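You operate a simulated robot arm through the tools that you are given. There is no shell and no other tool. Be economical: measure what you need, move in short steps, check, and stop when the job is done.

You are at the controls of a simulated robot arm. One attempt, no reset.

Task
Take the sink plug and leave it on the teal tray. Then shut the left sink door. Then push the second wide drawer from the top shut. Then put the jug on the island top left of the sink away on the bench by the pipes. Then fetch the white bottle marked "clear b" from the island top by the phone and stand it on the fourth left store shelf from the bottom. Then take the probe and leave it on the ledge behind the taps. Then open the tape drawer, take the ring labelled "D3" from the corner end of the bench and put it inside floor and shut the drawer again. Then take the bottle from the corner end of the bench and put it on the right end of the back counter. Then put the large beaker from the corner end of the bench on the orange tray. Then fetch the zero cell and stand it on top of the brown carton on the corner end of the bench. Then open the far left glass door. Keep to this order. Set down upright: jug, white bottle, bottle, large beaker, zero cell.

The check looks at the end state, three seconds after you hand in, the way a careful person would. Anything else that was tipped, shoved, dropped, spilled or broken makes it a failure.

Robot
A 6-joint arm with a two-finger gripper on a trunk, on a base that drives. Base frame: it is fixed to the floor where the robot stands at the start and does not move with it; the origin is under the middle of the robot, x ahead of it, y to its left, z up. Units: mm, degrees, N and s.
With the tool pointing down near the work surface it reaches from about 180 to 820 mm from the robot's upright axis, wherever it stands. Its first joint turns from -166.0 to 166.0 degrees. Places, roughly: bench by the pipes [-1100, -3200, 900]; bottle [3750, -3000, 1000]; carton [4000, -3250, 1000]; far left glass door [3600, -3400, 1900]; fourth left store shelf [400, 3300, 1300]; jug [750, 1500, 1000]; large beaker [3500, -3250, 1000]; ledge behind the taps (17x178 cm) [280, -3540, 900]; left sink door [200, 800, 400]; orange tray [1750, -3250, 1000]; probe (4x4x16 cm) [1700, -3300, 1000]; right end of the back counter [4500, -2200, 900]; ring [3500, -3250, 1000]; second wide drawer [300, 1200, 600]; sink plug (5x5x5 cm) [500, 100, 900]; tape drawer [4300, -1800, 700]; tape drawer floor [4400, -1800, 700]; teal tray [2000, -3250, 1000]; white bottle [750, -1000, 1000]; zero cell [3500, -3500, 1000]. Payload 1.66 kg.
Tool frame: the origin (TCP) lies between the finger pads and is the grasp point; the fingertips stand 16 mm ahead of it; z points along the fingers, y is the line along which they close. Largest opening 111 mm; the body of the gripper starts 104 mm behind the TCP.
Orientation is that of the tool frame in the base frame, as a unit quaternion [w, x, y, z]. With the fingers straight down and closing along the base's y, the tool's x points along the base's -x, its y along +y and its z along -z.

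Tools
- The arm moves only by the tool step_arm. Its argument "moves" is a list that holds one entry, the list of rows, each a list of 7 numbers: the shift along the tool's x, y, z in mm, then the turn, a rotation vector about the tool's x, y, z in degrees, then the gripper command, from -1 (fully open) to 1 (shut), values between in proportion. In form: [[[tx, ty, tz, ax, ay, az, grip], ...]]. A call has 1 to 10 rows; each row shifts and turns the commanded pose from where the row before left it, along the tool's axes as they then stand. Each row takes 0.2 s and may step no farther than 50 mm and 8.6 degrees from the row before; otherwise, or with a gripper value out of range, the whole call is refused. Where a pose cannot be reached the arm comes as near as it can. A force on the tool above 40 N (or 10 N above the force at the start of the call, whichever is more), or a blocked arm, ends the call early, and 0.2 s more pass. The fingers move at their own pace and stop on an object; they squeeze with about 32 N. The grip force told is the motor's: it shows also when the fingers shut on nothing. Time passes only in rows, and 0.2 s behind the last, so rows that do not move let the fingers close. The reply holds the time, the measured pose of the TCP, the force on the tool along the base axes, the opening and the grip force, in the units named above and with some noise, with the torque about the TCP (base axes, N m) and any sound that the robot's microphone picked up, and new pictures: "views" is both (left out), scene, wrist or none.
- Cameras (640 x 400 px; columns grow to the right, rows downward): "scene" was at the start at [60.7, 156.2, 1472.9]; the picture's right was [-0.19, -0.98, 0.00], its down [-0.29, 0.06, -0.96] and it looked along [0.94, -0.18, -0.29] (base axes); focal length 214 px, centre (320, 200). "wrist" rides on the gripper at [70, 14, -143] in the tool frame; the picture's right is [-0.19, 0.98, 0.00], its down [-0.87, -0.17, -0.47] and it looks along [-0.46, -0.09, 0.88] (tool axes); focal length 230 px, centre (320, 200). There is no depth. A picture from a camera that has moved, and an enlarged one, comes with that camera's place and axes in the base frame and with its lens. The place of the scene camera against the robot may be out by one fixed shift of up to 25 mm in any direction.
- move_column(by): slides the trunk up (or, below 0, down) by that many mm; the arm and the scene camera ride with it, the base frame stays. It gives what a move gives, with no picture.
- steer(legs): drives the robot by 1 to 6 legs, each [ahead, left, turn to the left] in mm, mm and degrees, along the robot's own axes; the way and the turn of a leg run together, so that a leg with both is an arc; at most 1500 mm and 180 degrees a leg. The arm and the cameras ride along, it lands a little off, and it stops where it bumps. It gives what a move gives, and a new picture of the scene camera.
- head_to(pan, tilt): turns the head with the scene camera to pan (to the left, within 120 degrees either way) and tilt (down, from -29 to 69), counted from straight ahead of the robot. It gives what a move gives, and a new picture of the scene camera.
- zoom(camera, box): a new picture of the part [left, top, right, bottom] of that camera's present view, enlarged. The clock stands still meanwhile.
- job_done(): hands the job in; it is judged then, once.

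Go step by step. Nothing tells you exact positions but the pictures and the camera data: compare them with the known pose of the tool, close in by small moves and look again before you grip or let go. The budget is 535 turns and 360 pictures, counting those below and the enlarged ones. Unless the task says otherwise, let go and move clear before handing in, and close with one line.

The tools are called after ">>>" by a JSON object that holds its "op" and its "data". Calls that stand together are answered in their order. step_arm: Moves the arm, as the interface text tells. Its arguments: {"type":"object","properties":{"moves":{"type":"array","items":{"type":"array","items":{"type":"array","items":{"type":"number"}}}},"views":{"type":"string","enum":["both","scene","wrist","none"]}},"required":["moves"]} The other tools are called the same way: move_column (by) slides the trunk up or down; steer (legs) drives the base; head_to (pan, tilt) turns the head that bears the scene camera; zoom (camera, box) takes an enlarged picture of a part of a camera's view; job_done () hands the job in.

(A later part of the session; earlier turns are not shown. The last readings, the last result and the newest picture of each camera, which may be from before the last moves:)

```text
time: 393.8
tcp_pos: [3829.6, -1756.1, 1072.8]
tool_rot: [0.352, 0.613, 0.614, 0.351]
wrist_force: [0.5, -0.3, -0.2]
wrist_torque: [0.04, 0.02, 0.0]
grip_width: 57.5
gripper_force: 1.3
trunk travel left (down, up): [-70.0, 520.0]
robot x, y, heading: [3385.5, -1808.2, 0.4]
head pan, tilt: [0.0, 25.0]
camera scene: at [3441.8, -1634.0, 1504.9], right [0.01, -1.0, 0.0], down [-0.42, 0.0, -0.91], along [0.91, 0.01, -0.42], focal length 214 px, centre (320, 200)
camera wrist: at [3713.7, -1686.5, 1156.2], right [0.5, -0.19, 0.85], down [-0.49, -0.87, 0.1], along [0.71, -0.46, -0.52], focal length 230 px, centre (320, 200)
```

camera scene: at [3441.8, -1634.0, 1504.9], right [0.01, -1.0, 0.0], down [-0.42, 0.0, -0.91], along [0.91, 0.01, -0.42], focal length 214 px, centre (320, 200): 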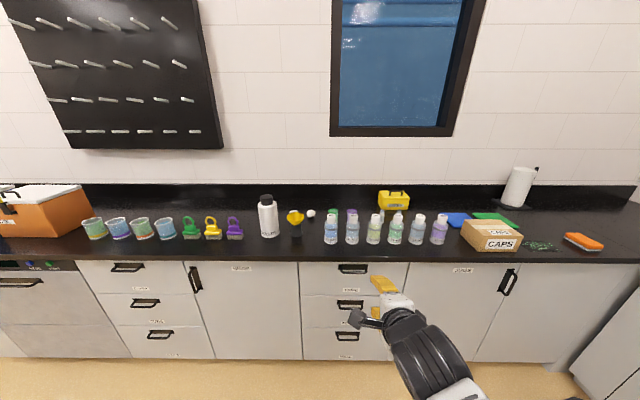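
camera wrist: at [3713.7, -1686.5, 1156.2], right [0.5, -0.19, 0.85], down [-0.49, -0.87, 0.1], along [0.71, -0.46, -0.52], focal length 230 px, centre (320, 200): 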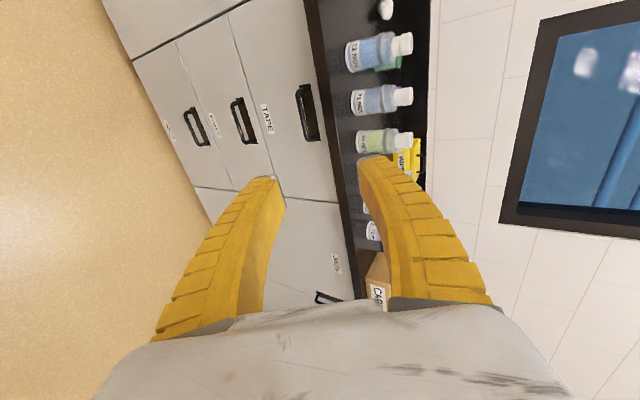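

>>> {"op": "zoom", "data": {"camera": "wrist", "box": [230, 60, 350, 190]}}

>>> {"op": "zoom", "data": {"camera": "scene", "box": [300, 240, 420, 320]}}

```text
3.08 times, centred on (290, 125) of wrist
camera zoom: at [3713.7, -1686.5, 1156.2], right [0.5, -0.19, 0.85], down [-0.49, -0.87, 0.1], along [0.71, -0.46, -0.52], focal length 708 px, centre (412, 431)
```

zoom: 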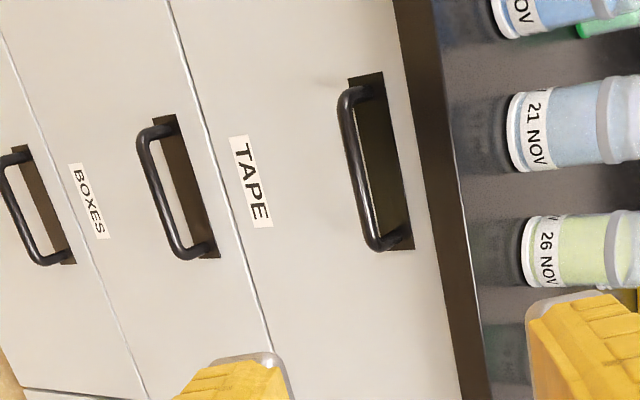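

```text
5.00 times, centred on (360, 280) of scene
camera zoom: at [3441.8, -1634.0, 1504.9], right [0.01, -1.0, 0.0], down [-0.42, 0.0, -0.91], along [0.91, 0.01, -0.42], focal length 1072 px, centre (120, -200)
```

zoom: 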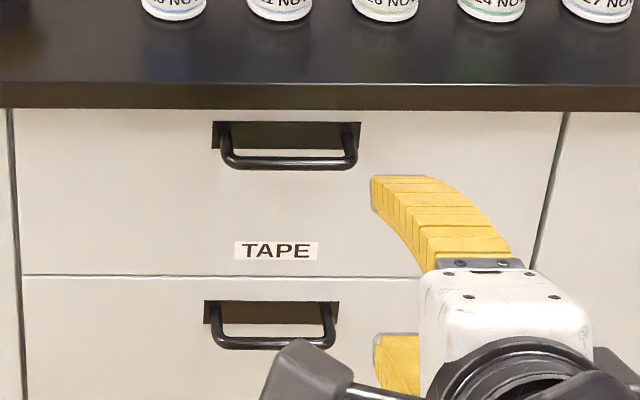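

>>> {"op": "step_arm", "data": {"moves": [[[1, -6, 45, 0, 0, 0, 0], [1, -6, 45, 0, 0, 0, 0], [1, -6, 45, 0, 0, 0, 0], [1, -6, 45, 0, 0, 0, 0], [1, -6, 45, 0, 0, 0, 0], [0, -4, 35, 0, 0, 0, 0]]], "views": "both"}}

>>> {"op": "zoom", "data": {"camera": "wrist", "box": [240, 60, 400, 200]}}

```text
time: 395.2
tcp_pos: [4037.0, -1751.4, 909.1]
tool_rot: [0.349, 0.614, 0.615, 0.35]
wrist_force: [0.4, 0.2, -0.4]
wrist_torque: [0.0, 0.03, 0.01]
grip_width: 57.6
gripper_force: 1.6
trunk travel left (down, up): [-70.0, 520.0]
robot x, y, heading: [3381.5, -1806.4, 0.5]
head pan, tilt: [0.0, 25.0]
camera scene: at [3442.1, -1634.0, 1504.9], right [0.01, -1.0, 0.0], down [-0.42, 0.0, -0.91], along [0.91, 0.01, -0.42], focal length 214 px, centre (320, 200)
camera wrist: at [3921.0, -1681.2, 993.7], right [0.5, -0.19, 0.84], down [-0.49, -0.87, 0.1], along [0.71, -0.46, -0.53], focal length 230 px, centre (320, 200)
```

scene: 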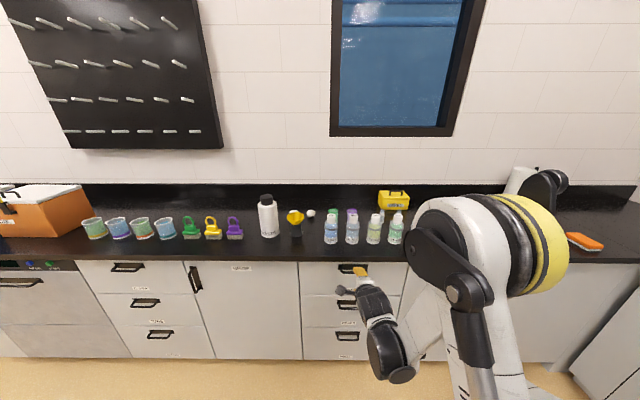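
wrist: 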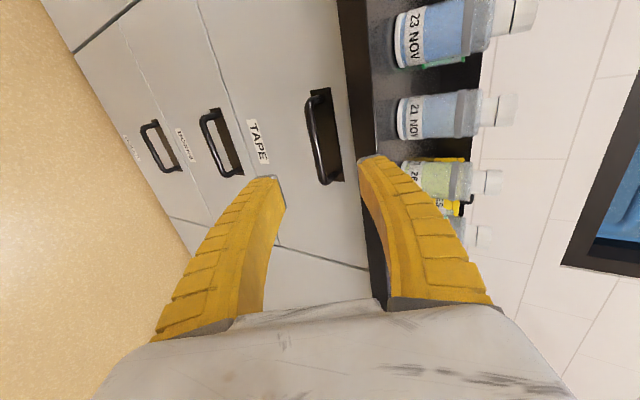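

```text
2.86 times, centred on (320, 130) of wrist
camera zoom: at [3921.0, -1681.2, 993.7], right [0.5, -0.19, 0.84], down [-0.49, -0.87, 0.1], along [0.71, -0.46, -0.53], focal length 657 px, centre (320, 400)
```

zoom: 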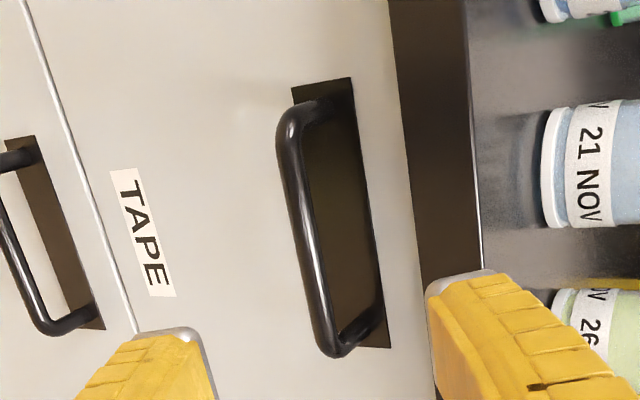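

Bar handle pinned at (4158, -1748, 831). Advance with a 44 mm opening.

>>> {"op": "step_arm", "data": {"moves": [[[1, -2, 35, 0, 0, 0, 0.2], [1, -2, 35, 0, 0, 0, 0.2], [1, -2, 35, 0, 0, 0, 0.2]]], "views": "wrist"}}

```text
time: 396.0
tcp_pos: [4123.0, -1748.3, 851.3]
tool_rot: [0.349, 0.614, 0.615, 0.349]
wrist_force: [-1.0, -0.2, -0.1]
wrist_torque: [0.01, -0.01, 0.0]
grip_width: 46.5
gripper_force: 1.7
trunk travel left (down, up): [-70.0, 520.0]
robot x, y, heading: [3378.4, -1808.7, 0.5]
head pan, tilt: [0.0, 25.0]
camera wrist: at [4007.3, -1678.4, 936.0], right [0.5, -0.19, 0.84], down [-0.49, -0.87, 0.1], along [0.71, -0.46, -0.53], focal length 230 px, centre (320, 200)
```

wrist: 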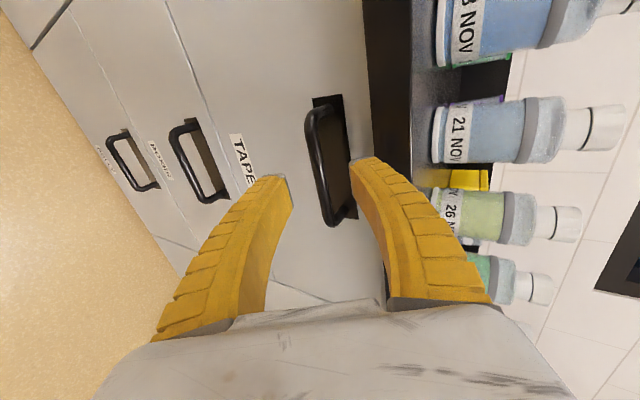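

>>> {"op": "step_arm", "data": {"moves": [[[0, 0, 20, 0, 0, 0, 0.2], [0, 0, 15, 0, 0, 0, 0.2]]], "views": "wrist"}}

```text
time: 396.6
tcp_pos: [4153.4, -1749.3, 831.9]
tool_rot: [0.351, 0.613, 0.615, 0.35]
wrist_force: [0.0, 0.8, -0.9]
wrist_torque: [0.01, 0.01, -0.01]
grip_width: 46.6
gripper_force: 2.3
trunk travel left (down, up): [-70.0, 520.0]
robot x, y, heading: [3380.7, -1811.5, 0.5]
head pan, tilt: [0.0, 25.0]
camera wrist: at [4037.4, -1679.4, 916.6], right [0.5, -0.19, 0.84], down [-0.49, -0.87, 0.1], along [0.71, -0.46, -0.53], focal length 230 px, centre (320, 200)
```

wrist: 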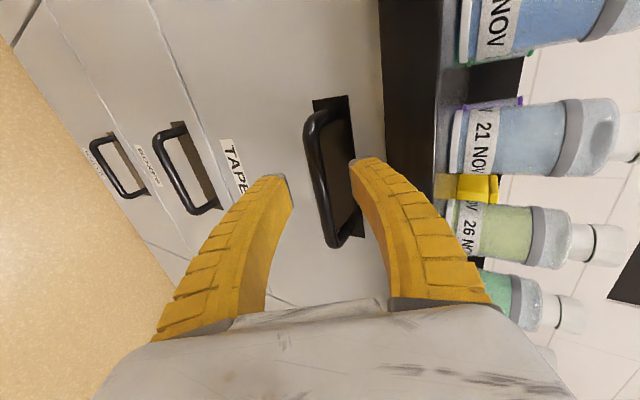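

>>> {"op": "step_arm", "data": {"moves": [[[0, 0, 3, 0, 0, 0, 1], [0, 0, 0, 0, 0, 0, 1], [0, 0, 0, 0, 0, 0, 1]]], "views": "wrist"}}

```text
time: 397.4
tcp_pos: [4155.5, -1748.8, 831.1]
tool_rot: [0.35, 0.613, 0.615, 0.35]
wrist_force: [-0.1, 0.0, -0.4]
wrist_torque: [0.04, 0.02, 0.0]
grip_width: 0.0
gripper_force: 28.9
trunk travel left (down, up): [-70.0, 520.0]
robot x, y, heading: [3381.4, -1806.8, 0.8]
head pan, tilt: [0.0, 25.0]
camera wrist: at [4039.5, -1679.1, 915.7], right [0.5, -0.19, 0.84], down [-0.49, -0.87, 0.1], along [0.71, -0.46, -0.53], focal length 230 px, centre (320, 200)
```

wrist: 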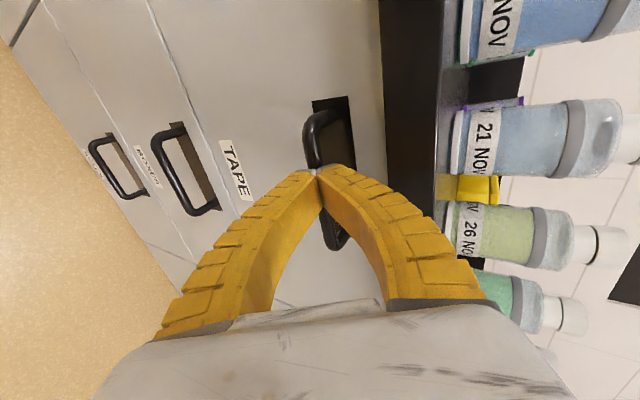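

Closed just short of the bar. Open, advance 25 mm, and close again.

>>> {"op": "step_arm", "data": {"moves": [[[0, 0, -10, 0, 0, 0, 0.2], [0, 0, 0, 0, 0, 0, 0.2], [0, 0, 20, 0, 0, 0, 0.2], [0, 0, 15, 0, 0, 0, 0.2]]], "views": "wrist"}}

```text
time: 398.4
tcp_pos: [4176.2, -1747.1, 820.4]
tool_rot: [0.35, 0.613, 0.616, 0.35]
wrist_force: [-9.8, -0.4, 2.9]
wrist_torque: [-0.02, -0.36, -0.01]
grip_width: 44.7
gripper_force: 1.1
trunk travel left (down, up): [-70.0, 520.0]
robot x, y, heading: [3382.7, -1809.0, 0.7]
head pan, tilt: [0.0, 25.0]
camera wrist: at [4060.9, -1677.5, 903.4], right [0.5, -0.19, 0.85], down [-0.49, -0.87, 0.1], along [0.71, -0.46, -0.53], focal length 230 px, centre (320, 200)
```

wrist: 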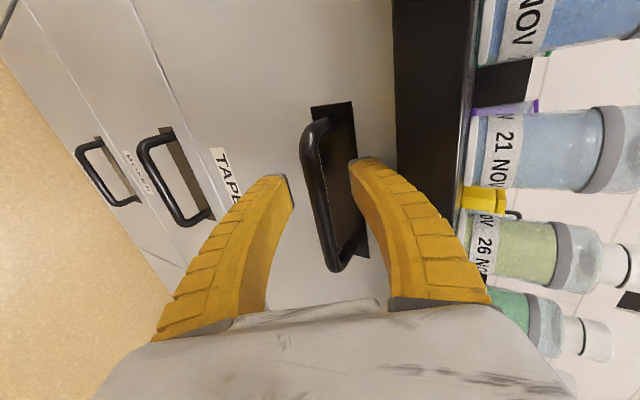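

Fingertips now touch the drawer face, bar between them. Close.

>>> {"op": "step_arm", "data": {"moves": [[[0, 0, -3, 0, 0, 0, 1], [0, 0, 0, 0, 0, 0, 1], [0, 0, 0, 0, 0, 0, 1]]], "views": "wrist"}}

```text
time: 399.2
tcp_pos: [4177.9, -1747.2, 817.4]
tool_rot: [0.35, 0.614, 0.616, 0.348]
wrist_force: [2.7, 1.7, -33.1]
wrist_torque: [0.12, -0.18, 0.02]
grip_width: 5.9
gripper_force: 30.1
trunk travel left (down, up): [-70.0, 520.0]
robot x, y, heading: [3381.3, -1810.7, 0.3]
head pan, tilt: [0.0, 25.0]
camera wrist: at [4061.5, -1677.5, 902.1], right [0.51, -0.19, 0.84], down [-0.49, -0.87, 0.1], along [0.71, -0.46, -0.53], focal length 230 px, centre (320, 200)
```

wrist: 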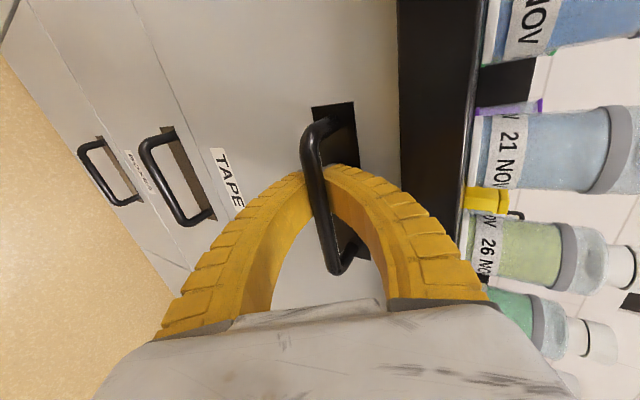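

The bar is hooked in the closed finger loop. Pull straight back.

>>> {"op": "step_arm", "data": {"moves": [[[0, 2, -4, 0, 0, 0, 1], [0, -10, -17, 0, 0, 0, 1], [0, -12, -20, 0, 0, 0, 1], [0, -12, -20, 0, 0, 0, 1]]], "views": "both"}}

```text
time: 399.5
tcp_pos: [4175.6, -1748.1, 816.7]
tool_rot: [0.348, 0.616, 0.617, 0.345]
wrist_force: [1.5, 0.9, -34.9]
wrist_torque: [-0.05, -0.21, -0.17]
grip_width: 5.9
gripper_force: 30.1
trunk travel left (down, up): [-70.0, 520.0]
robot x, y, heading: [3381.6, -1806.4, 0.8]
head pan, tilt: [0.0, 25.0]
stopped in row 1: the force on the tool passed its limit at 47 N (the readings are from after the stop); the commanded pose is now the measured one
camera scene: at [3445.5, -1633.6, 1504.6], right [0.01, -1.0, 0.0], down [-0.42, 0.0, -0.91], along [0.91, 0.01, -0.42], focal length 214 px, centre (320, 200)
camera wrist: at [4059.7, -1677.5, 902.8], right [0.51, -0.19, 0.84], down [-0.49, -0.87, 0.1], along [0.71, -0.46, -0.53], focal length 230 px, centre (320, 200)
```

scene: 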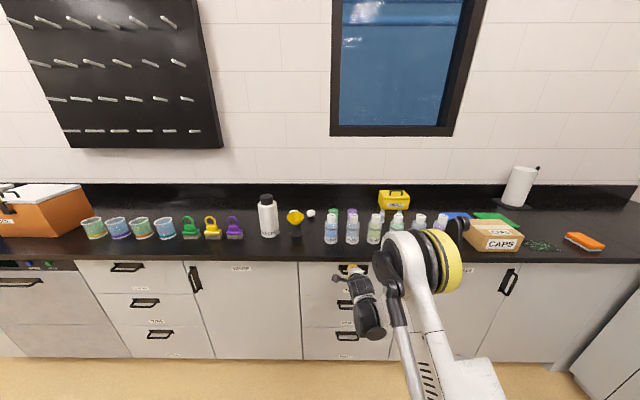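
wrist: 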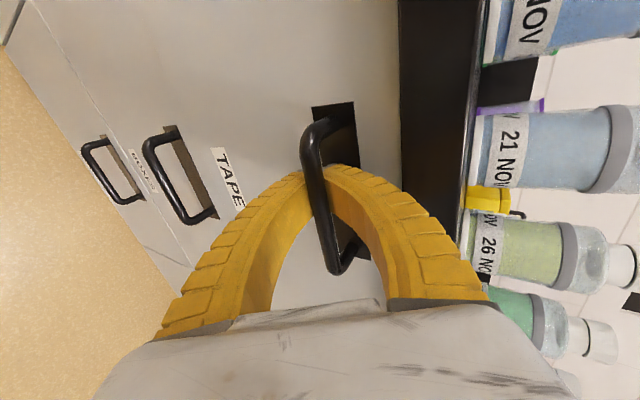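

The bar pulls the tool down slightly; relieve by moving 6 mm along -Y', then pull.

>>> {"op": "step_arm", "data": {"moves": [[[0, -3, 0, 0, 0, 0, 1], [0, -3, 0, 0, 0, 0, 1]]], "views": "none"}}

>>> {"op": "step_arm", "data": {"moves": [[[0, -4, -7, 0, 0, 0, 1], [0, -5, -9, 0, 0, 0, 1], [0, -8, -14, 0, 0, 0, 1], [0, -10, -17, 0, 0, 0, 1]]], "views": "wrist"}}

```text
time: 400.1
tcp_pos: [4171.6, -1746.7, 816.2]
tool_rot: [0.349, 0.614, 0.616, 0.348]
wrist_force: [1.0, 0.1, -9.7]
wrist_torque: [-0.04, -0.08, -0.02]
grip_width: 6.2
gripper_force: 29.3
trunk travel left (down, up): [-70.0, 520.0]
robot x, y, heading: [3383.1, -1808.8, 0.3]
head pan, tilt: [0.0, 25.0]
```

```text
time: 401.1
tcp_pos: [4115.3, -1747.8, 815.8]
tool_rot: [0.349, 0.614, 0.616, 0.349]
wrist_force: [-1.2, 2.8, -8.8]
wrist_torque: [-0.04, -0.05, -0.04]
grip_width: 6.0
gripper_force: 29.7
trunk travel left (down, up): [-70.0, 520.0]
robot x, y, heading: [3380.5, -1808.5, 0.4]
head pan, tilt: [0.0, 25.0]
camera wrist: at [4000.3, -1677.7, 901.0], right [0.5, -0.19, 0.84], down [-0.49, -0.87, 0.1], along [0.71, -0.46, -0.53], focal length 230 px, centre (320, 200)
```

wrist: 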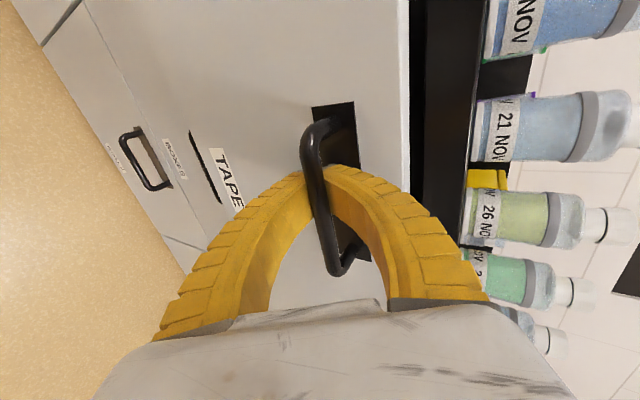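

The drawer is opening. Continue pulling ~190 mm.

>>> {"op": "step_arm", "data": {"moves": [[[0, -12, -20, 0, 0, 0, 1], [0, -12, -20, 0, 0, 0, 1], [0, -12, -20, 0, 0, 0, 1], [0, -12, -20, 0, 0, 0, 1], [0, -12, -20, 0, 0, 0, 1], [0, -12, -20, 0, 0, 0, 1], [0, -12, -20, 0, 0, 0, 1], [0, -12, -20, 0, 0, 0, 1]]], "views": "both"}}

```text
time: 401.5
tcp_pos: [4108.8, -1747.1, 817.1]
tool_rot: [0.344, 0.618, 0.618, 0.344]
wrist_force: [-1.5, 0.2, -32.6]
wrist_torque: [-0.04, -0.25, -0.13]
grip_width: 5.7
gripper_force: 30.2
out of reach, approached as far as the arm can: row 1
trunk travel left (down, up): [-70.0, 520.0]
robot x, y, heading: [3382.3, -1807.9, 0.5]
head pan, tilt: [0.0, 25.0]
stopped in row 1: the force on the tool passed its limit at 57 N (the readings are from after the stop); the commanded pose is now the measured one
camera scene: at [3444.6, -1633.5, 1504.4], right [0.01, -1.0, 0.0], down [-0.42, 0.0, -0.91], along [0.91, 0.01, -0.42], focal length 214 px, centre (320, 200)
camera wrist: at [3994.3, -1677.3, 903.3], right [0.52, -0.19, 0.84], down [-0.49, -0.86, 0.11], along [0.7, -0.47, -0.54], focal length 230 px, centre (320, 200)
```

scene: 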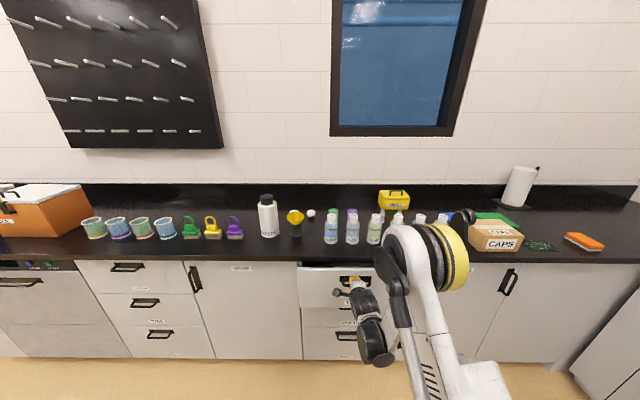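
wrist: 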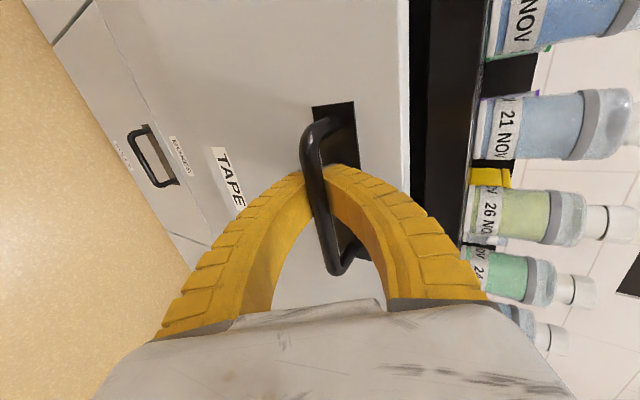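

The arm hits its fold limit; pull by driving the base back instead.

>>> {"op": "step_arm", "data": {"moves": [[[0, -3, 1, 0, 0, 0, 1], [0, 0, 0, 0, 0, 0, 1]]], "views": "none"}}

>>> {"op": "steer", "data": {"legs": [[-190, 0, 0]]}}

```text
time: 402.1
tcp_pos: [4108.2, -1747.7, 815.6]
tool_rot: [0.345, 0.618, 0.618, 0.342]
wrist_force: [0.9, 1.1, -27.6]
wrist_torque: [-0.06, -0.19, -0.13]
grip_width: 5.8
gripper_force: 29.5
out of reach, approached as far as the arm can: row 1
trunk travel left (down, up): [-70.0, 520.0]
robot x, y, heading: [3382.8, -1809.5, 0.6]
head pan, tilt: [0.0, 25.0]
stopped in row 2: the force on the tool passed its limit at 43 N (the readings are from after the stop); the commanded pose is now the measured one
```

```text
time: 403.5
tcp_pos: [3965.6, -1746.9, 816.3]
tool_rot: [0.344, 0.618, 0.62, 0.34]
wrist_force: [-0.4, 1.9, -19.1]
wrist_torque: [0.01, -0.21, -0.03]
grip_width: 0.1
gripper_force: 28.9
trunk travel left (down, up): [-70.0, 520.0]
robot x, y, heading: [3237.2, -1810.3, 0.5]
head pan, tilt: [0.0, 25.0]
stopped in leg 1: the force on the tool passed its limit at 41 N (the readings are from after the stop); the commanded pose is now the measured one
camera scene: at [3300.6, -1634.7, 1504.9], right [0.01, -1.0, 0.0], down [-0.42, 0.0, -0.91], along [0.91, 0.01, -0.42], focal length 214 px, centre (320, 200)
```

scene: 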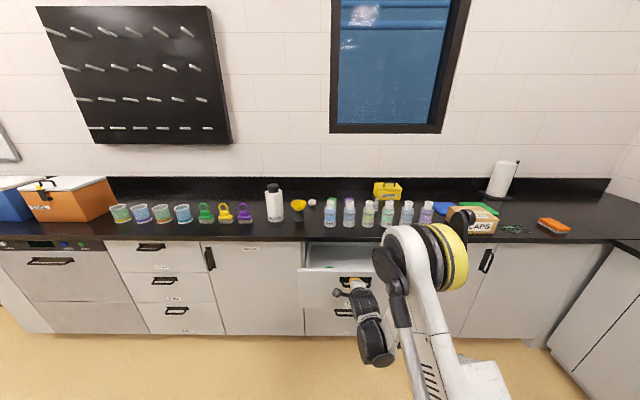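

The drawer is out ~210 mm (stop reached). Check and release.

>>> {"op": "step_arm", "data": {"moves": [[[0, -2, 4, 0, 0, 0, 0.4], [0, 0, 0, 0, 0, 0, 0], [0, 0, 0, 0, 0, 0, 0]]], "views": "wrist"}}

```text
time: 404.3
tcp_pos: [3967.3, -1748.0, 814.0]
tool_rot: [0.344, 0.617, 0.62, 0.342]
wrist_force: [0.4, -0.4, 0.9]
wrist_torque: [-0.04, 0.0, 0.0]
grip_width: 57.4
gripper_force: 1.5
trunk travel left (down, up): [-70.0, 520.0]
robot x, y, heading: [3240.8, -1811.6, 0.4]
head pan, tilt: [0.0, 25.0]
camera wrist: at [3853.0, -1677.7, 901.1], right [0.52, -0.19, 0.83], down [-0.49, -0.86, 0.11], along [0.7, -0.47, -0.54], focal length 230 px, centre (320, 200)
```

wrist: 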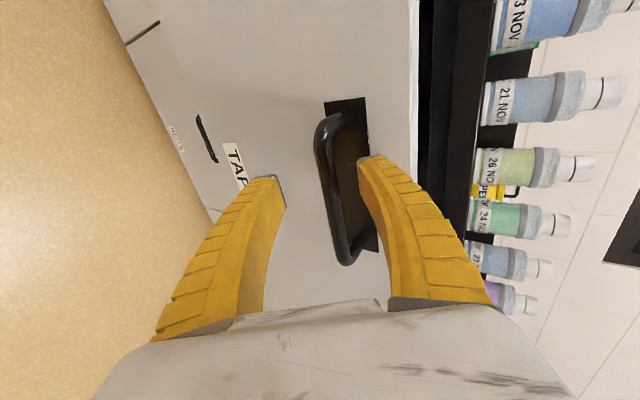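

>>> {"op": "step_arm", "data": {"moves": [[[0, 0, -45, 0, 0, 0, 0], [0, 10, -45, 0, 0, 0, 0], [0, 30, -30, 0, 0, 0, 0], [0, 45, 0, 8.5, 0, 0, 0], [0, 45, 0, 8.5, 0, 0, 0], [0, 40, 0, 8.5, 0, 0, 0], [0, 20, 0, 8.5, 0, 0, 0], [0, 0, 0, 8.5, 0, 0, 0], [0, 0, 0, 8.5, 0, 0, 0], [0, 0, 0, 8.5, 0, 0, 0]]], "views": "both"}}

>>> {"op": "zoom", "data": {"camera": "scene", "box": [270, 220, 430, 340]}}

```text
time: 406.5
tcp_pos: [3995.9, -1745.0, 1031.3]
tool_rot: [-0.008, 0.707, 0.707, -0.011]
wrist_force: [-0.5, 0.8, -0.3]
wrist_torque: [0.0, -0.02, 0.0]
grip_width: 57.7
gripper_force: 1.6
out of reach, approached as far as the arm can: row 1
trunk travel left (down, up): [-70.0, 520.0]
robot x, y, heading: [3241.3, -1811.3, 0.6]
head pan, tilt: [0.0, 25.0]
camera scene: at [3299.4, -1635.1, 1504.8], right [0.01, -1.0, 0.0], down [-0.42, 0.0, -0.91], along [0.91, 0.01, -0.42], focal length 214 px, centre (320, 200)
camera wrist: at [4013.5, -1675.9, 1173.5], right [0.98, -0.19, -0.03], down [-0.15, -0.86, 0.48], along [-0.11, -0.47, -0.88], focal length 230 px, centre (320, 200)
```

scene: 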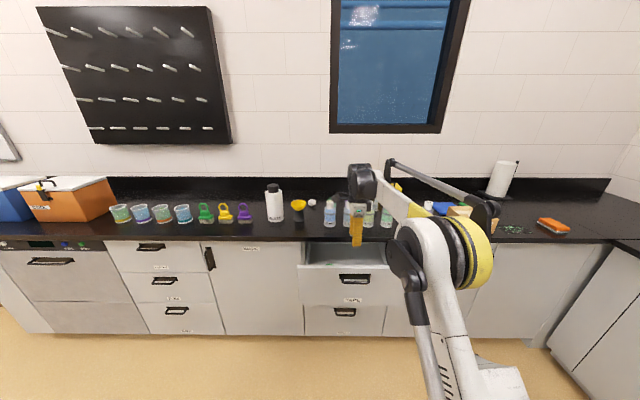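
wrist: 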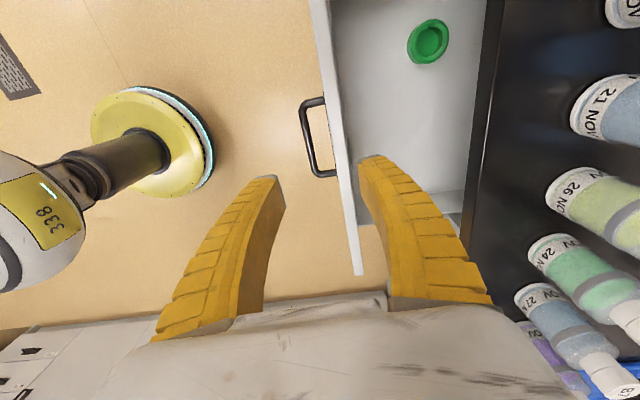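

```text
3.33 times, centred on (350, 280) of scene
camera zoom: at [3299.4, -1635.1, 1504.8], right [0.01, -1.0, 0.0], down [-0.42, 0.0, -0.91], along [0.91, 0.01, -0.42], focal length 715 px, centre (220, -67)
```

zoom: 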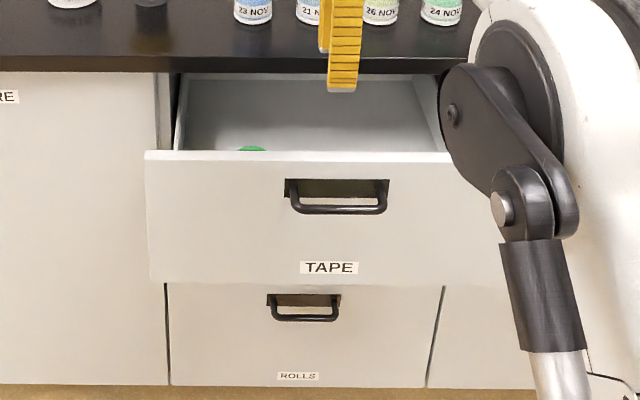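

Drawer is open wide. Now fetch ring D3 from the corner end of the bench: retract, turn and drive there.

>>> {"op": "step_arm", "data": {"moves": [[[0, -45, -10, 0, 0, 0, -1], [0, -45, -10, 0, 0, -8.5, -1], [0, -45, -10, 0, 0, -8.5, -1], [0, -45, 0, 0, 0, -8.5, -1], [0, -40, 0, 0, 0, -8.5, -1], [0, -40, 0, 0, 0, -8.5, -1], [0, 0, 0, 0, 0, -8.5, -1], [0, 0, 0, 0, 0, -8.5, -1], [0, 0, 0, 0, 0, -8.5, -1], [0, 0, 0, 0, 0, -8.5, -1]]], "views": "none"}}

>>> {"op": "step_arm", "data": {"moves": [[[45, 0, -20, 0, 0, -8.5, -1], [45, 0, -20, 0, 0, -5, -1], [45, 0, -20, 0, 0, 0, -1], [45, 0, -20, 0, 0, 0, -1]]], "views": "none"}}

>>> {"op": "steer", "data": {"legs": [[0, -300, 0], [0, 0, -90], [250, 150, 0]]}}

>>> {"op": "head_to", "data": {"pan": 0, "tilt": 35}}

```text
time: 408.7
tcp_pos: [3748.4, -1804.7, 1068.0]
tool_rot: [-0.012, 0.117, 0.993, -0.003]
wrist_force: [0.0, -0.5, -0.9]
wrist_torque: [0.03, 0.0, -0.01]
grip_width: 111.0
gripper_force: 0.1
trunk travel left (down, up): [-70.0, 520.0]
robot x, y, heading: [3238.9, -1808.9, 0.6]
head pan, tilt: [0.0, 25.0]
```

```text
time: 409.7
tcp_pos: [3571.5, -1791.3, 1151.8]
tool_rot: [-0.012, 0.0, 1.0, -0.003]
wrist_force: [0.3, -0.5, -1.1]
wrist_torque: [0.04, 0.01, 0.04]
grip_width: 110.9
gripper_force: 0.1
trunk travel left (down, up): [-70.0, 520.0]
robot x, y, heading: [3242.7, -1806.8, 0.6]
head pan, tilt: [0.0, 25.0]
```

```text
time: 417.2
tcp_pos: [3414.7, -2687.7, 1150.9]
tool_rot: [-0.01, 0.708, 0.706, 0.007]
wrist_force: [-0.1, -0.3, 0.5]
wrist_torque: [0.01, 0.02, -0.01]
grip_width: 111.0
gripper_force: 0.1
trunk travel left (down, up): [-70.0, 520.0]
robot x, y, heading: [3397.3, -2354.4, -89.5]
head pan, tilt: [0.0, 25.0]
camera scene: at [3576.5, -2440.7, 1504.9], right [-1.0, -0.01, 0.0], down [0.0, 0.42, -0.91], along [0.01, -0.91, -0.42], focal length 214 px, centre (320, 200)
```

scene: 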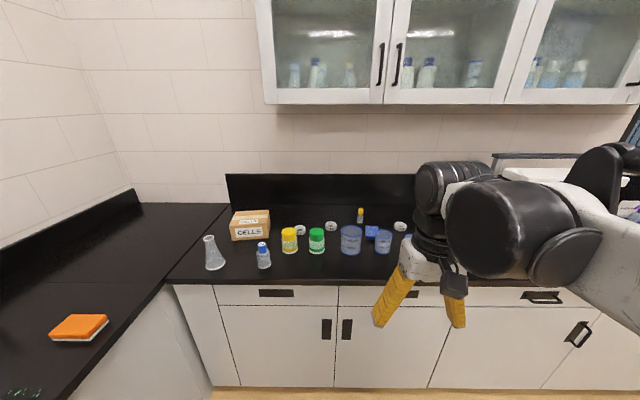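

```text
time: 417.9
tcp_pos: [3414.1, -2687.5, 1150.9]
tool_rot: [-0.009, 0.708, 0.706, 0.008]
wrist_force: [-0.5, -0.6, -0.7]
wrist_torque: [0.0, 0.0, 0.0]
grip_width: 110.9
gripper_force: 0.1
trunk travel left (down, up): [-70.0, 520.0]
robot x, y, heading: [3396.5, -2352.9, -89.4]
head pan, tilt: [0.0, 35.0]
camera scene: at [3576.3, -2436.3, 1489.2], right [-1.0, -0.01, 0.0], down [-0.01, 0.57, -0.82], along [0.01, -0.82, -0.57], focal length 214 px, centre (320, 200)
```

scene: 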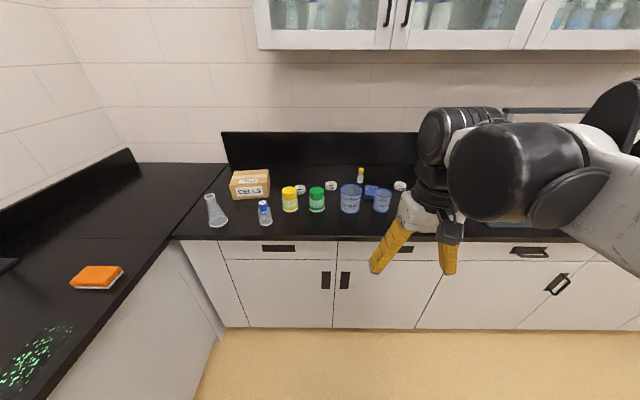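

>>> {"op": "zoom", "data": {"camera": "scene", "box": [190, 150, 430, 250]}}

```text
2.67 times, centred on (310, 200) of scene
camera zoom: at [3576.3, -2436.3, 1489.2], right [-1.0, -0.01, 0.0], down [-0.01, 0.57, -0.82], along [0.01, -0.82, -0.57], focal length 572 px, centre (347, 200)
```

zoom: 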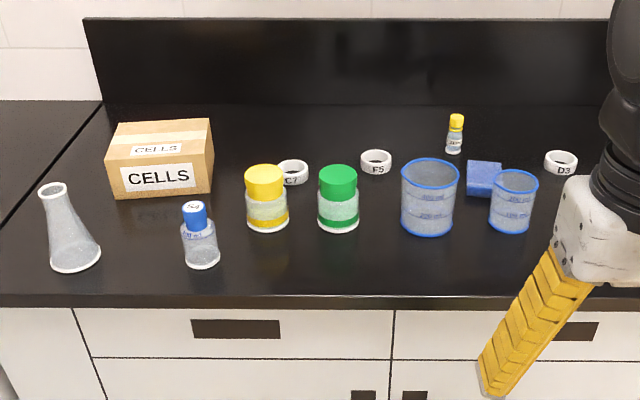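

D3 is the rightmost white ring, ≈(3186, -3414). The other items are visible too. Drive nearer to D3.

>>> {"op": "steer", "data": {"legs": [[0, -200, 0], [320, 0, 0]]}}

>>> {"op": "step_arm", "data": {"moves": [[[-45, 0, 0, 0, 0, 0, -1], [-45, 0, 0, 0, 0, 0, -1], [-45, 0, 0, 0, 0, 0, -1], [-45, 0, 0, 0, 0, 0, -1]]], "views": "both"}}

```text
time: 421.2
tcp_pos: [3222.1, -3009.1, 1149.7]
tool_rot: [-0.011, 0.707, 0.707, 0.006]
wrist_force: [-0.7, 0.1, 0.7]
wrist_torque: [0.02, -0.02, -0.04]
grip_width: 111.0
gripper_force: 0.1
trunk travel left (down, up): [-70.0, 520.0]
robot x, y, heading: [3205.7, -2676.5, -89.3]
head pan, tilt: [0.0, 35.0]
camera scene: at [3382.6, -2758.4, 1489.1], right [-1.0, -0.01, 0.0], down [-0.01, 0.57, -0.82], along [0.01, -0.82, -0.57], focal length 214 px, centre (320, 200)
```

scene: 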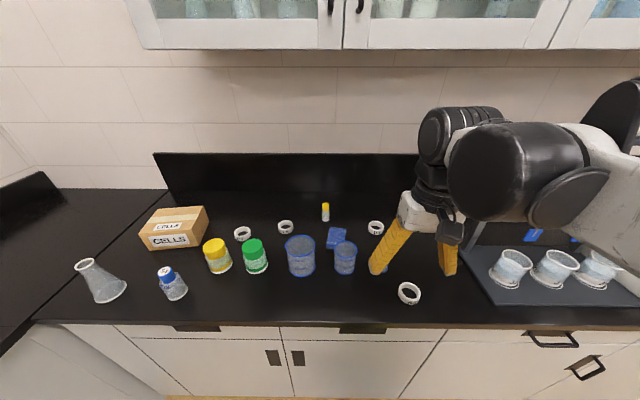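

```text
time: 422.2
tcp_pos: [3221.9, -3190.2, 1146.2]
tool_rot: [-0.01, 0.707, 0.707, 0.007]
wrist_force: [-0.2, -0.9, -0.6]
wrist_torque: [0.01, 0.0, 0.0]
grip_width: 111.1
gripper_force: 0.0
trunk travel left (down, up): [-70.0, 520.0]
robot x, y, heading: [3208.3, -2673.4, -89.3]
head pan, tilt: [0.0, 35.0]
camera scene: at [3382.7, -2758.8, 1489.1], right [-1.0, -0.01, 0.0], down [-0.01, 0.57, -0.82], along [0.01, -0.82, -0.57], focal length 214 px, centre (320, 200)
camera wrist: at [3236.6, -3124.1, 1291.9], right [0.98, -0.19, -0.01], down [-0.17, -0.88, 0.45], along [-0.09, -0.44, -0.89], focal length 230 px, centre (320, 200)
```

scene: 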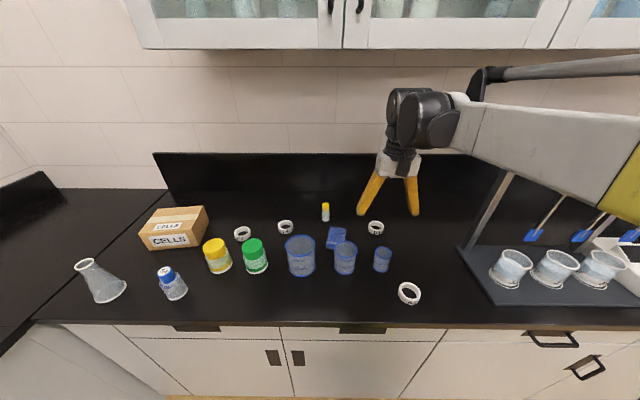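
wrist: 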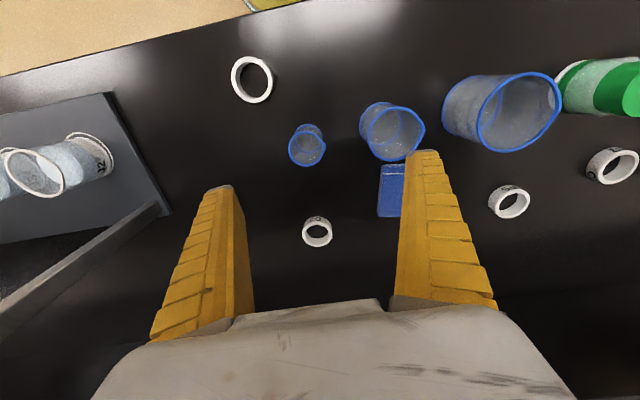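

Another ring lies near the front; check labels.

>>> {"op": "zoom", "data": {"camera": "scene", "box": [360, 210, 440, 310]}}

>>> {"op": "zoom", "data": {"camera": "wrist", "box": [220, 40, 350, 260]}}

```text
4.00 times, centred on (400, 260) of scene
camera zoom: at [3382.7, -2758.8, 1489.1], right [-1.0, -0.01, 0.0], down [-0.01, 0.57, -0.82], along [0.01, -0.82, -0.57], focal length 858 px, centre (0, -40)
```

zoom: 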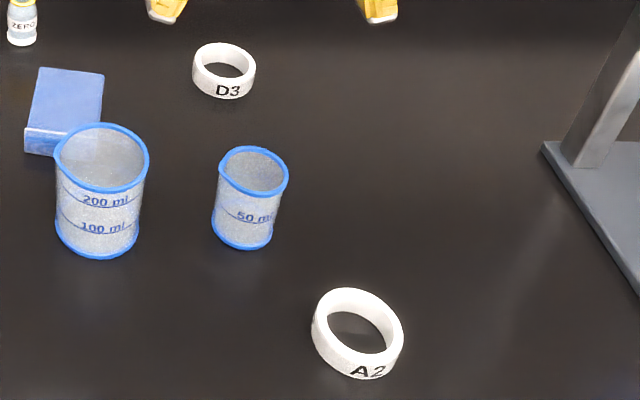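

```text
1.82 times, centred on (285, 150) of wrist
camera zoom: at [3236.6, -3124.1, 1291.9], right [0.98, -0.19, -0.01], down [-0.17, -0.88, 0.45], along [-0.09, -0.44, -0.89], focal length 418 px, centre (384, 291)
```

zoom: 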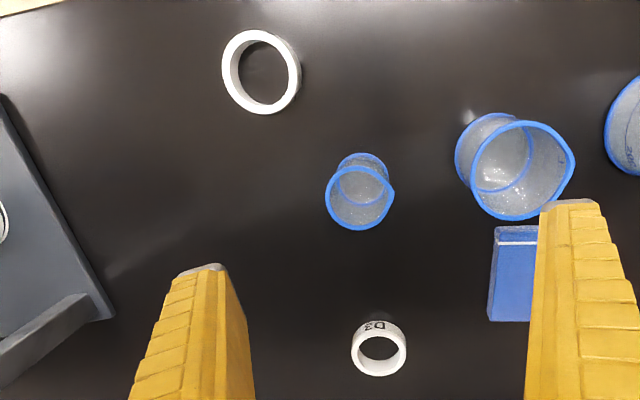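

D3 confirmed (back ring); yellow-capped one is "ZERO". Move over D3.

>>> {"op": "step_arm", "data": {"moves": [[[-40, -10, 20, 0, -1.2, 0, -0.4], [-40, -10, 20, 0, 0, 0, -0.4], [-40, -10, 20, 0, 0, 0, -0.4], [-35, -10, 20, 0, 0, 0, -0.4]]], "views": "wrist"}}

```text
time: 423.2
tcp_pos: [3182.9, -3345.6, 1064.0]
tool_rot: [-0.002, 0.707, 0.707, -0.001]
wrist_force: [0.1, -0.9, 0.8]
wrist_torque: [0.03, 0.01, -0.04]
grip_width: 79.2
gripper_force: 0.7
trunk travel left (down, up): [-70.0, 520.0]
robot x, y, heading: [3200.7, -2679.4, -89.6]
head pan, tilt: [0.0, 35.0]
camera wrist: at [3197.3, -3276.3, 1207.5], right [0.98, -0.19, 0.0], down [-0.17, -0.87, 0.47], along [-0.09, -0.46, -0.88], focal length 230 px, centre (320, 200)
```

wrist: 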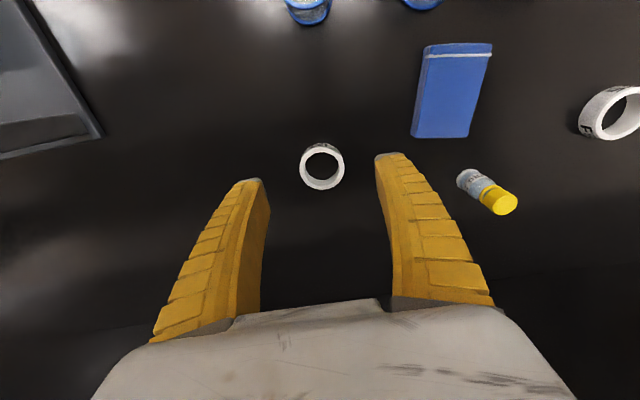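

>>> {"op": "step_arm", "data": {"moves": [[[-32, -3, 30, 0, 0, 0, -0.4], [0, 0, 45, 0, 0, 0, -0.4], [0, 0, 40, 0, 0, 0, -0.4]]], "views": "wrist"}}

```text
time: 424.0
tcp_pos: [3179.5, -3376.1, 950.1]
tool_rot: [-0.002, 0.707, 0.707, 0.0]
wrist_force: [0.0, 0.1, 0.3]
wrist_torque: [-0.01, 0.01, 0.03]
grip_width: 79.0
gripper_force: 1.1
trunk travel left (down, up): [-70.0, 520.0]
robot x, y, heading: [3203.3, -2677.2, -89.4]
head pan, tilt: [0.0, 35.0]
camera wrist: at [3192.9, -3306.6, 1092.4], right [0.98, -0.19, 0.0], down [-0.17, -0.87, 0.47], along [-0.09, -0.46, -0.88], focal length 230 px, centre (320, 200)
```

wrist: 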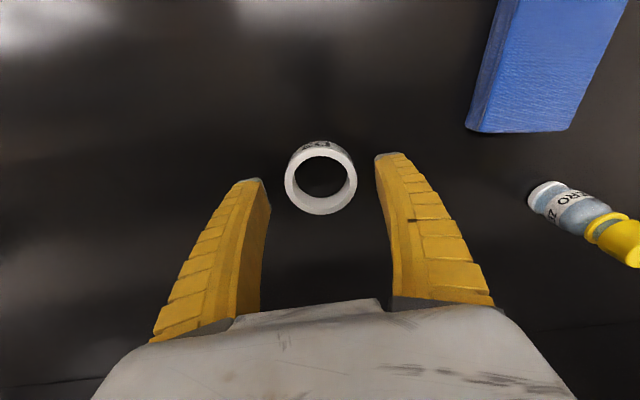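

>>> {"op": "step_arm", "data": {"moves": [[[0, 0, 25, 0, 0, 0, -0.4], [0, 0, 7, 0, 0, 0, -0.4], [0, 0, 0, 0, 0, 0, 0.4], [0, 0, 0, 0, 0, 0, 1], [0, 0, 0, 0, 0, 0, 1]]], "views": "none"}}

>>> {"op": "step_arm", "data": {"moves": [[[0, 0, -15, 0, 0, 0, 1], [0, 0, -45, 0, 0, 0, 1], [0, 0, -45, 0, 0, 0, 1]]], "views": "wrist"}}

```text
time: 425.2
tcp_pos: [3176.5, -3375.8, 917.8]
tool_rot: [-0.002, 0.708, 0.706, 0.0]
wrist_force: [-0.5, -0.6, 3.5]
wrist_torque: [-0.07, 0.01, 0.02]
grip_width: 50.6
gripper_force: 31.9
trunk travel left (down, up): [-70.0, 520.0]
robot x, y, heading: [3202.4, -2679.5, -89.3]
head pan, tilt: [0.0, 35.0]
```

```text
time: 426.0
tcp_pos: [3178.5, -3376.0, 1023.1]
tool_rot: [-0.003, 0.707, 0.707, 0.0]
wrist_force: [-0.1, 0.1, 0.1]
wrist_torque: [0.01, 0.0, -0.02]
grip_width: 50.7
gripper_force: 31.9
trunk travel left (down, up): [-70.0, 520.0]
robot x, y, heading: [3200.9, -2679.3, -89.3]
head pan, tilt: [0.0, 35.0]
camera wrist: at [3193.5, -3306.9, 1166.0], right [0.98, -0.19, 0.0], down [-0.17, -0.87, 0.47], along [-0.09, -0.46, -0.88], focal length 230 px, centre (320, 200)
```

wrist: 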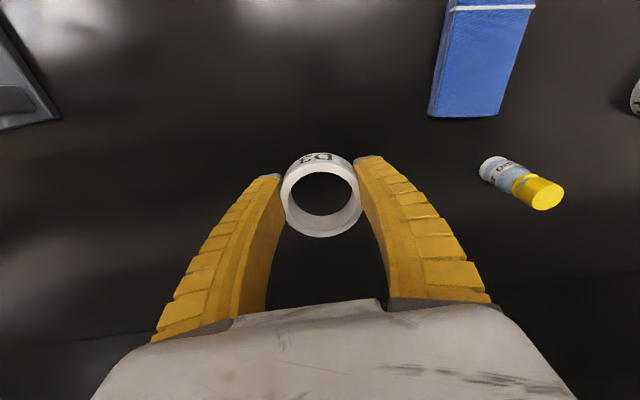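

D3 held. Raise, retract and drive to the drawer.

>>> {"op": "step_arm", "data": {"moves": [[[0, 0, -45, 0, 0, 0, 1], [0, 0, -45, 0, 0, 0, 1], [45, 5, -10, 0, 0, 0, 1], [45, 5, -10, 0, 0, 0, 1], [45, 5, 0, 0, 0, 0, 1], [45, 5, 0, 0, 0, 0, 1], [45, 5, 0, 0, 0, 0, 1], [45, 5, 0, 0, 0, 0, 1], [45, 5, 0, 0, 0, 0, 1]]], "views": "none"}}

>>> {"op": "steer", "data": {"legs": [[-340, 0, 0], [0, 0, 90], [200, 570, 0]]}}

>>> {"op": "step_arm", "data": {"moves": [[[0, 0, 0, 0, 0, 0, 1]]], "views": "wrist"}}

```text
time: 428.0
tcp_pos: [3211.6, -3057.9, 1134.6]
tool_rot: [-0.002, 0.707, 0.707, 0.0]
wrist_force: [0.3, 0.3, 0.3]
wrist_torque: [0.0, 0.01, -0.01]
grip_width: 50.3
gripper_force: 31.7
trunk travel left (down, up): [-70.0, 520.0]
robot x, y, heading: [3203.0, -2675.1, -89.1]
head pan, tilt: [0.0, 35.0]
```

```text
time: 437.2
tcp_pos: [3753.8, -1726.4, 1134.4]
tool_rot: [-0.002, -0.016, 1.0, -0.001]
wrist_force: [-0.3, 1.0, -0.2]
wrist_torque: [0.02, 0.01, 0.01]
grip_width: 50.5
gripper_force: 32.5
trunk travel left (down, up): [-70.0, 520.0]
robot x, y, heading: [3366.9, -1752.0, 2.7]
head pan, tilt: [0.0, 35.0]
camera scene: at [3419.6, -1570.5, 1489.1], right [0.04, -1.0, 0.0], down [-0.57, -0.02, -0.82], along [0.82, 0.04, -0.57], focal length 214 px, centre (320, 200)
```

scene: 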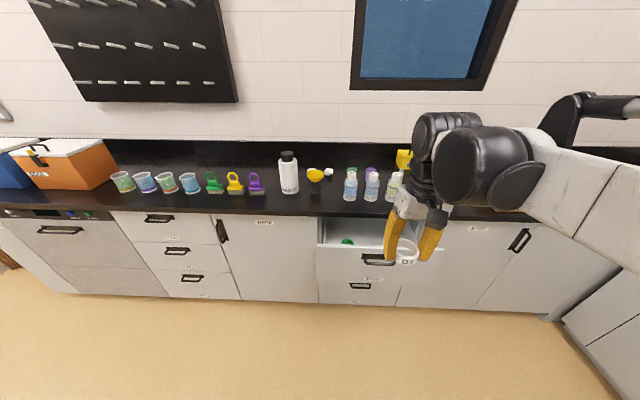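

```text
time: 437.6
tcp_pos: [3753.0, -1726.9, 1134.1]
tool_rot: [-0.002, -0.017, 1.0, -0.002]
wrist_force: [-0.4, 0.4, -0.2]
wrist_torque: [0.0, -0.02, 0.02]
grip_width: 50.4
gripper_force: 31.8
trunk travel left (down, up): [-70.0, 520.0]
robot x, y, heading: [3373.7, -1750.0, 2.7]
head pan, tilt: [0.0, 35.0]
camera wrist: at [3684.0, -1715.4, 1277.3], right [0.16, 0.99, 0.0], down [0.87, -0.14, 0.47], along [0.46, -0.08, -0.88], focal length 230 px, centre (320, 200)
```

wrist: 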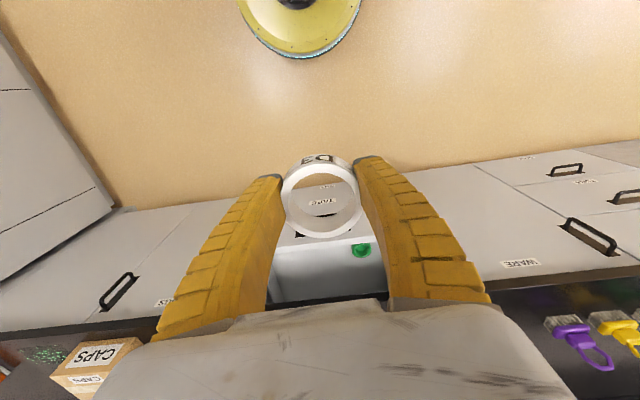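

Roll the tool 90° so its slim side fits the drawer gap, then move above the drawer.

>>> {"op": "step_arm", "data": {"moves": [[[0, 0, 0, 0, 0, 8.5, 1], [0, 0, 0, 0, 0, 8.5, 1], [0, 0, 0, 0, 0, 8.5, 1], [0, 0, 0, 0, 0, 8.5, 1], [0, 0, 0, 0, 0, 8.5, 1], [0, 0, 0, 0, 0, 8.5, 1], [0, 0, 0, 0, 0, 8.5, 1], [0, 0, 0, 0, 0, 8.5, 1], [0, 0, 0, 0, 0, 8.5, 1], [0, 0, 0, 0, 0, 8, 1]]], "views": "none"}}

>>> {"op": "step_arm", "data": {"moves": [[[-8, 45, 0, 0, 0, 3.5, 1], [-8, 45, 0, 0, 0, 0, 1], [-8, 45, 0, 0, 0, 0, 1], [-8, 45, 0, 0, 0, 0, 1], [-8, 45, 0, 0, 0, 0, 1], [-8, 45, 0, 0, 0, 0, 1], [-5, 45, 0, 0, 0, 0, 1], [0, 15, 40, 0, 0, 0, 1]]], "views": "wrist"}}

```text
time: 439.8
tcp_pos: [3753.8, -1726.0, 1133.5]
tool_rot: [-0.001, 0.661, 0.75, -0.002]
wrist_force: [0.2, -0.5, -0.3]
wrist_torque: [0.01, 0.0, 0.02]
grip_width: 50.3
gripper_force: 31.8
trunk travel left (down, up): [-70.0, 520.0]
robot x, y, heading: [3368.6, -1747.0, 2.6]
head pan, tilt: [0.0, 35.0]
```

```text
time: 441.6
tcp_pos: [4088.5, -1753.9, 1091.5]
tool_rot: [0.0, 0.683, 0.73, -0.003]
wrist_force: [0.2, 0.1, -0.3]
wrist_torque: [0.0, 0.0, -0.01]
grip_width: 50.3
gripper_force: 31.9
trunk travel left (down, up): [-70.0, 520.0]
robot x, y, heading: [3368.9, -1750.8, 2.6]
head pan, tilt: [0.0, 35.0]
camera wrist: at [4097.6, -1684.5, 1234.3], right [0.99, -0.12, 0.0], down [-0.11, -0.87, 0.47], along [-0.06, -0.47, -0.88], focal length 230 px, centre (320, 200)
```

wrist: 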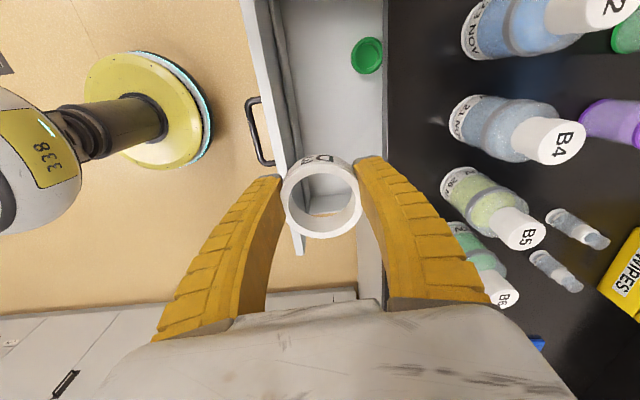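

Drawer gap x 4020–4180; centre the tool at x≈4100 and descend into the drawer.

>>> {"op": "step_arm", "data": {"moves": [[[-14, 12, 20, 0, 0, 3.9, 1], [0, 0, 45, 0, 0, 0, 1], [0, 0, 45, 0, 0, 0, 1], [0, 0, 45, 0, 0, 0, 1], [0, 0, 40, 0, 0, 0, 1]]], "views": "both"}}

```text
time: 442.8
tcp_pos: [4099.6, -1768.4, 897.2]
tool_rot: [0.0, 0.708, 0.706, -0.003]
wrist_force: [-0.9, 0.0, -0.5]
wrist_torque: [-0.01, 0.01, 0.0]
grip_width: 50.3
gripper_force: 32.0
trunk travel left (down, up): [-70.0, 520.0]
robot x, y, heading: [3369.5, -1746.9, 2.7]
head pan, tilt: [0.0, 35.0]
camera scene: at [3419.7, -1570.7, 1489.1], right [0.04, -1.0, 0.0], down [-0.57, -0.02, -0.82], along [0.82, 0.04, -0.57], focal length 214 px, centre (320, 200)
camera wrist: at [4115.1, -1699.0, 1039.2], right [0.98, -0.19, 0.0], down [-0.17, -0.86, 0.47], along [-0.09, -0.47, -0.88], focal length 230 px, centre (320, 200)
```

scene: 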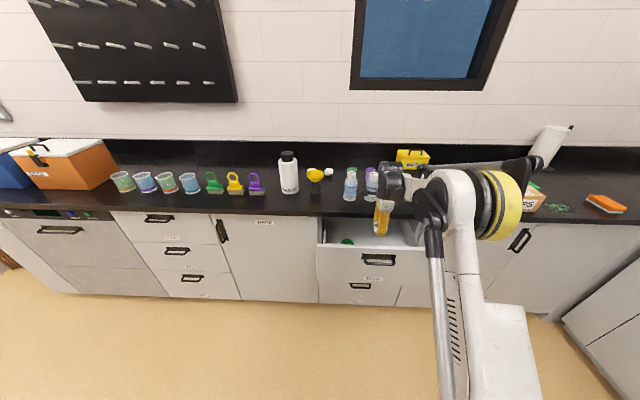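
wrist: 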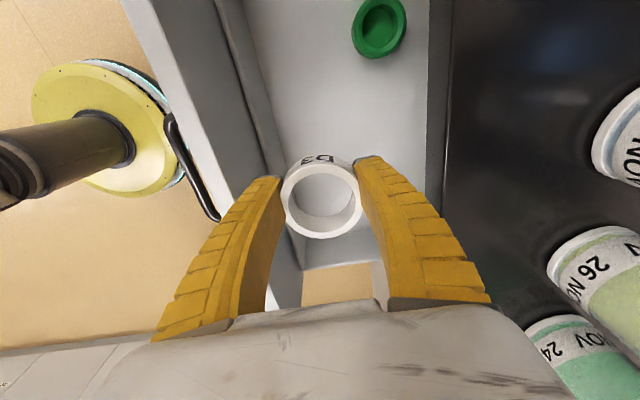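

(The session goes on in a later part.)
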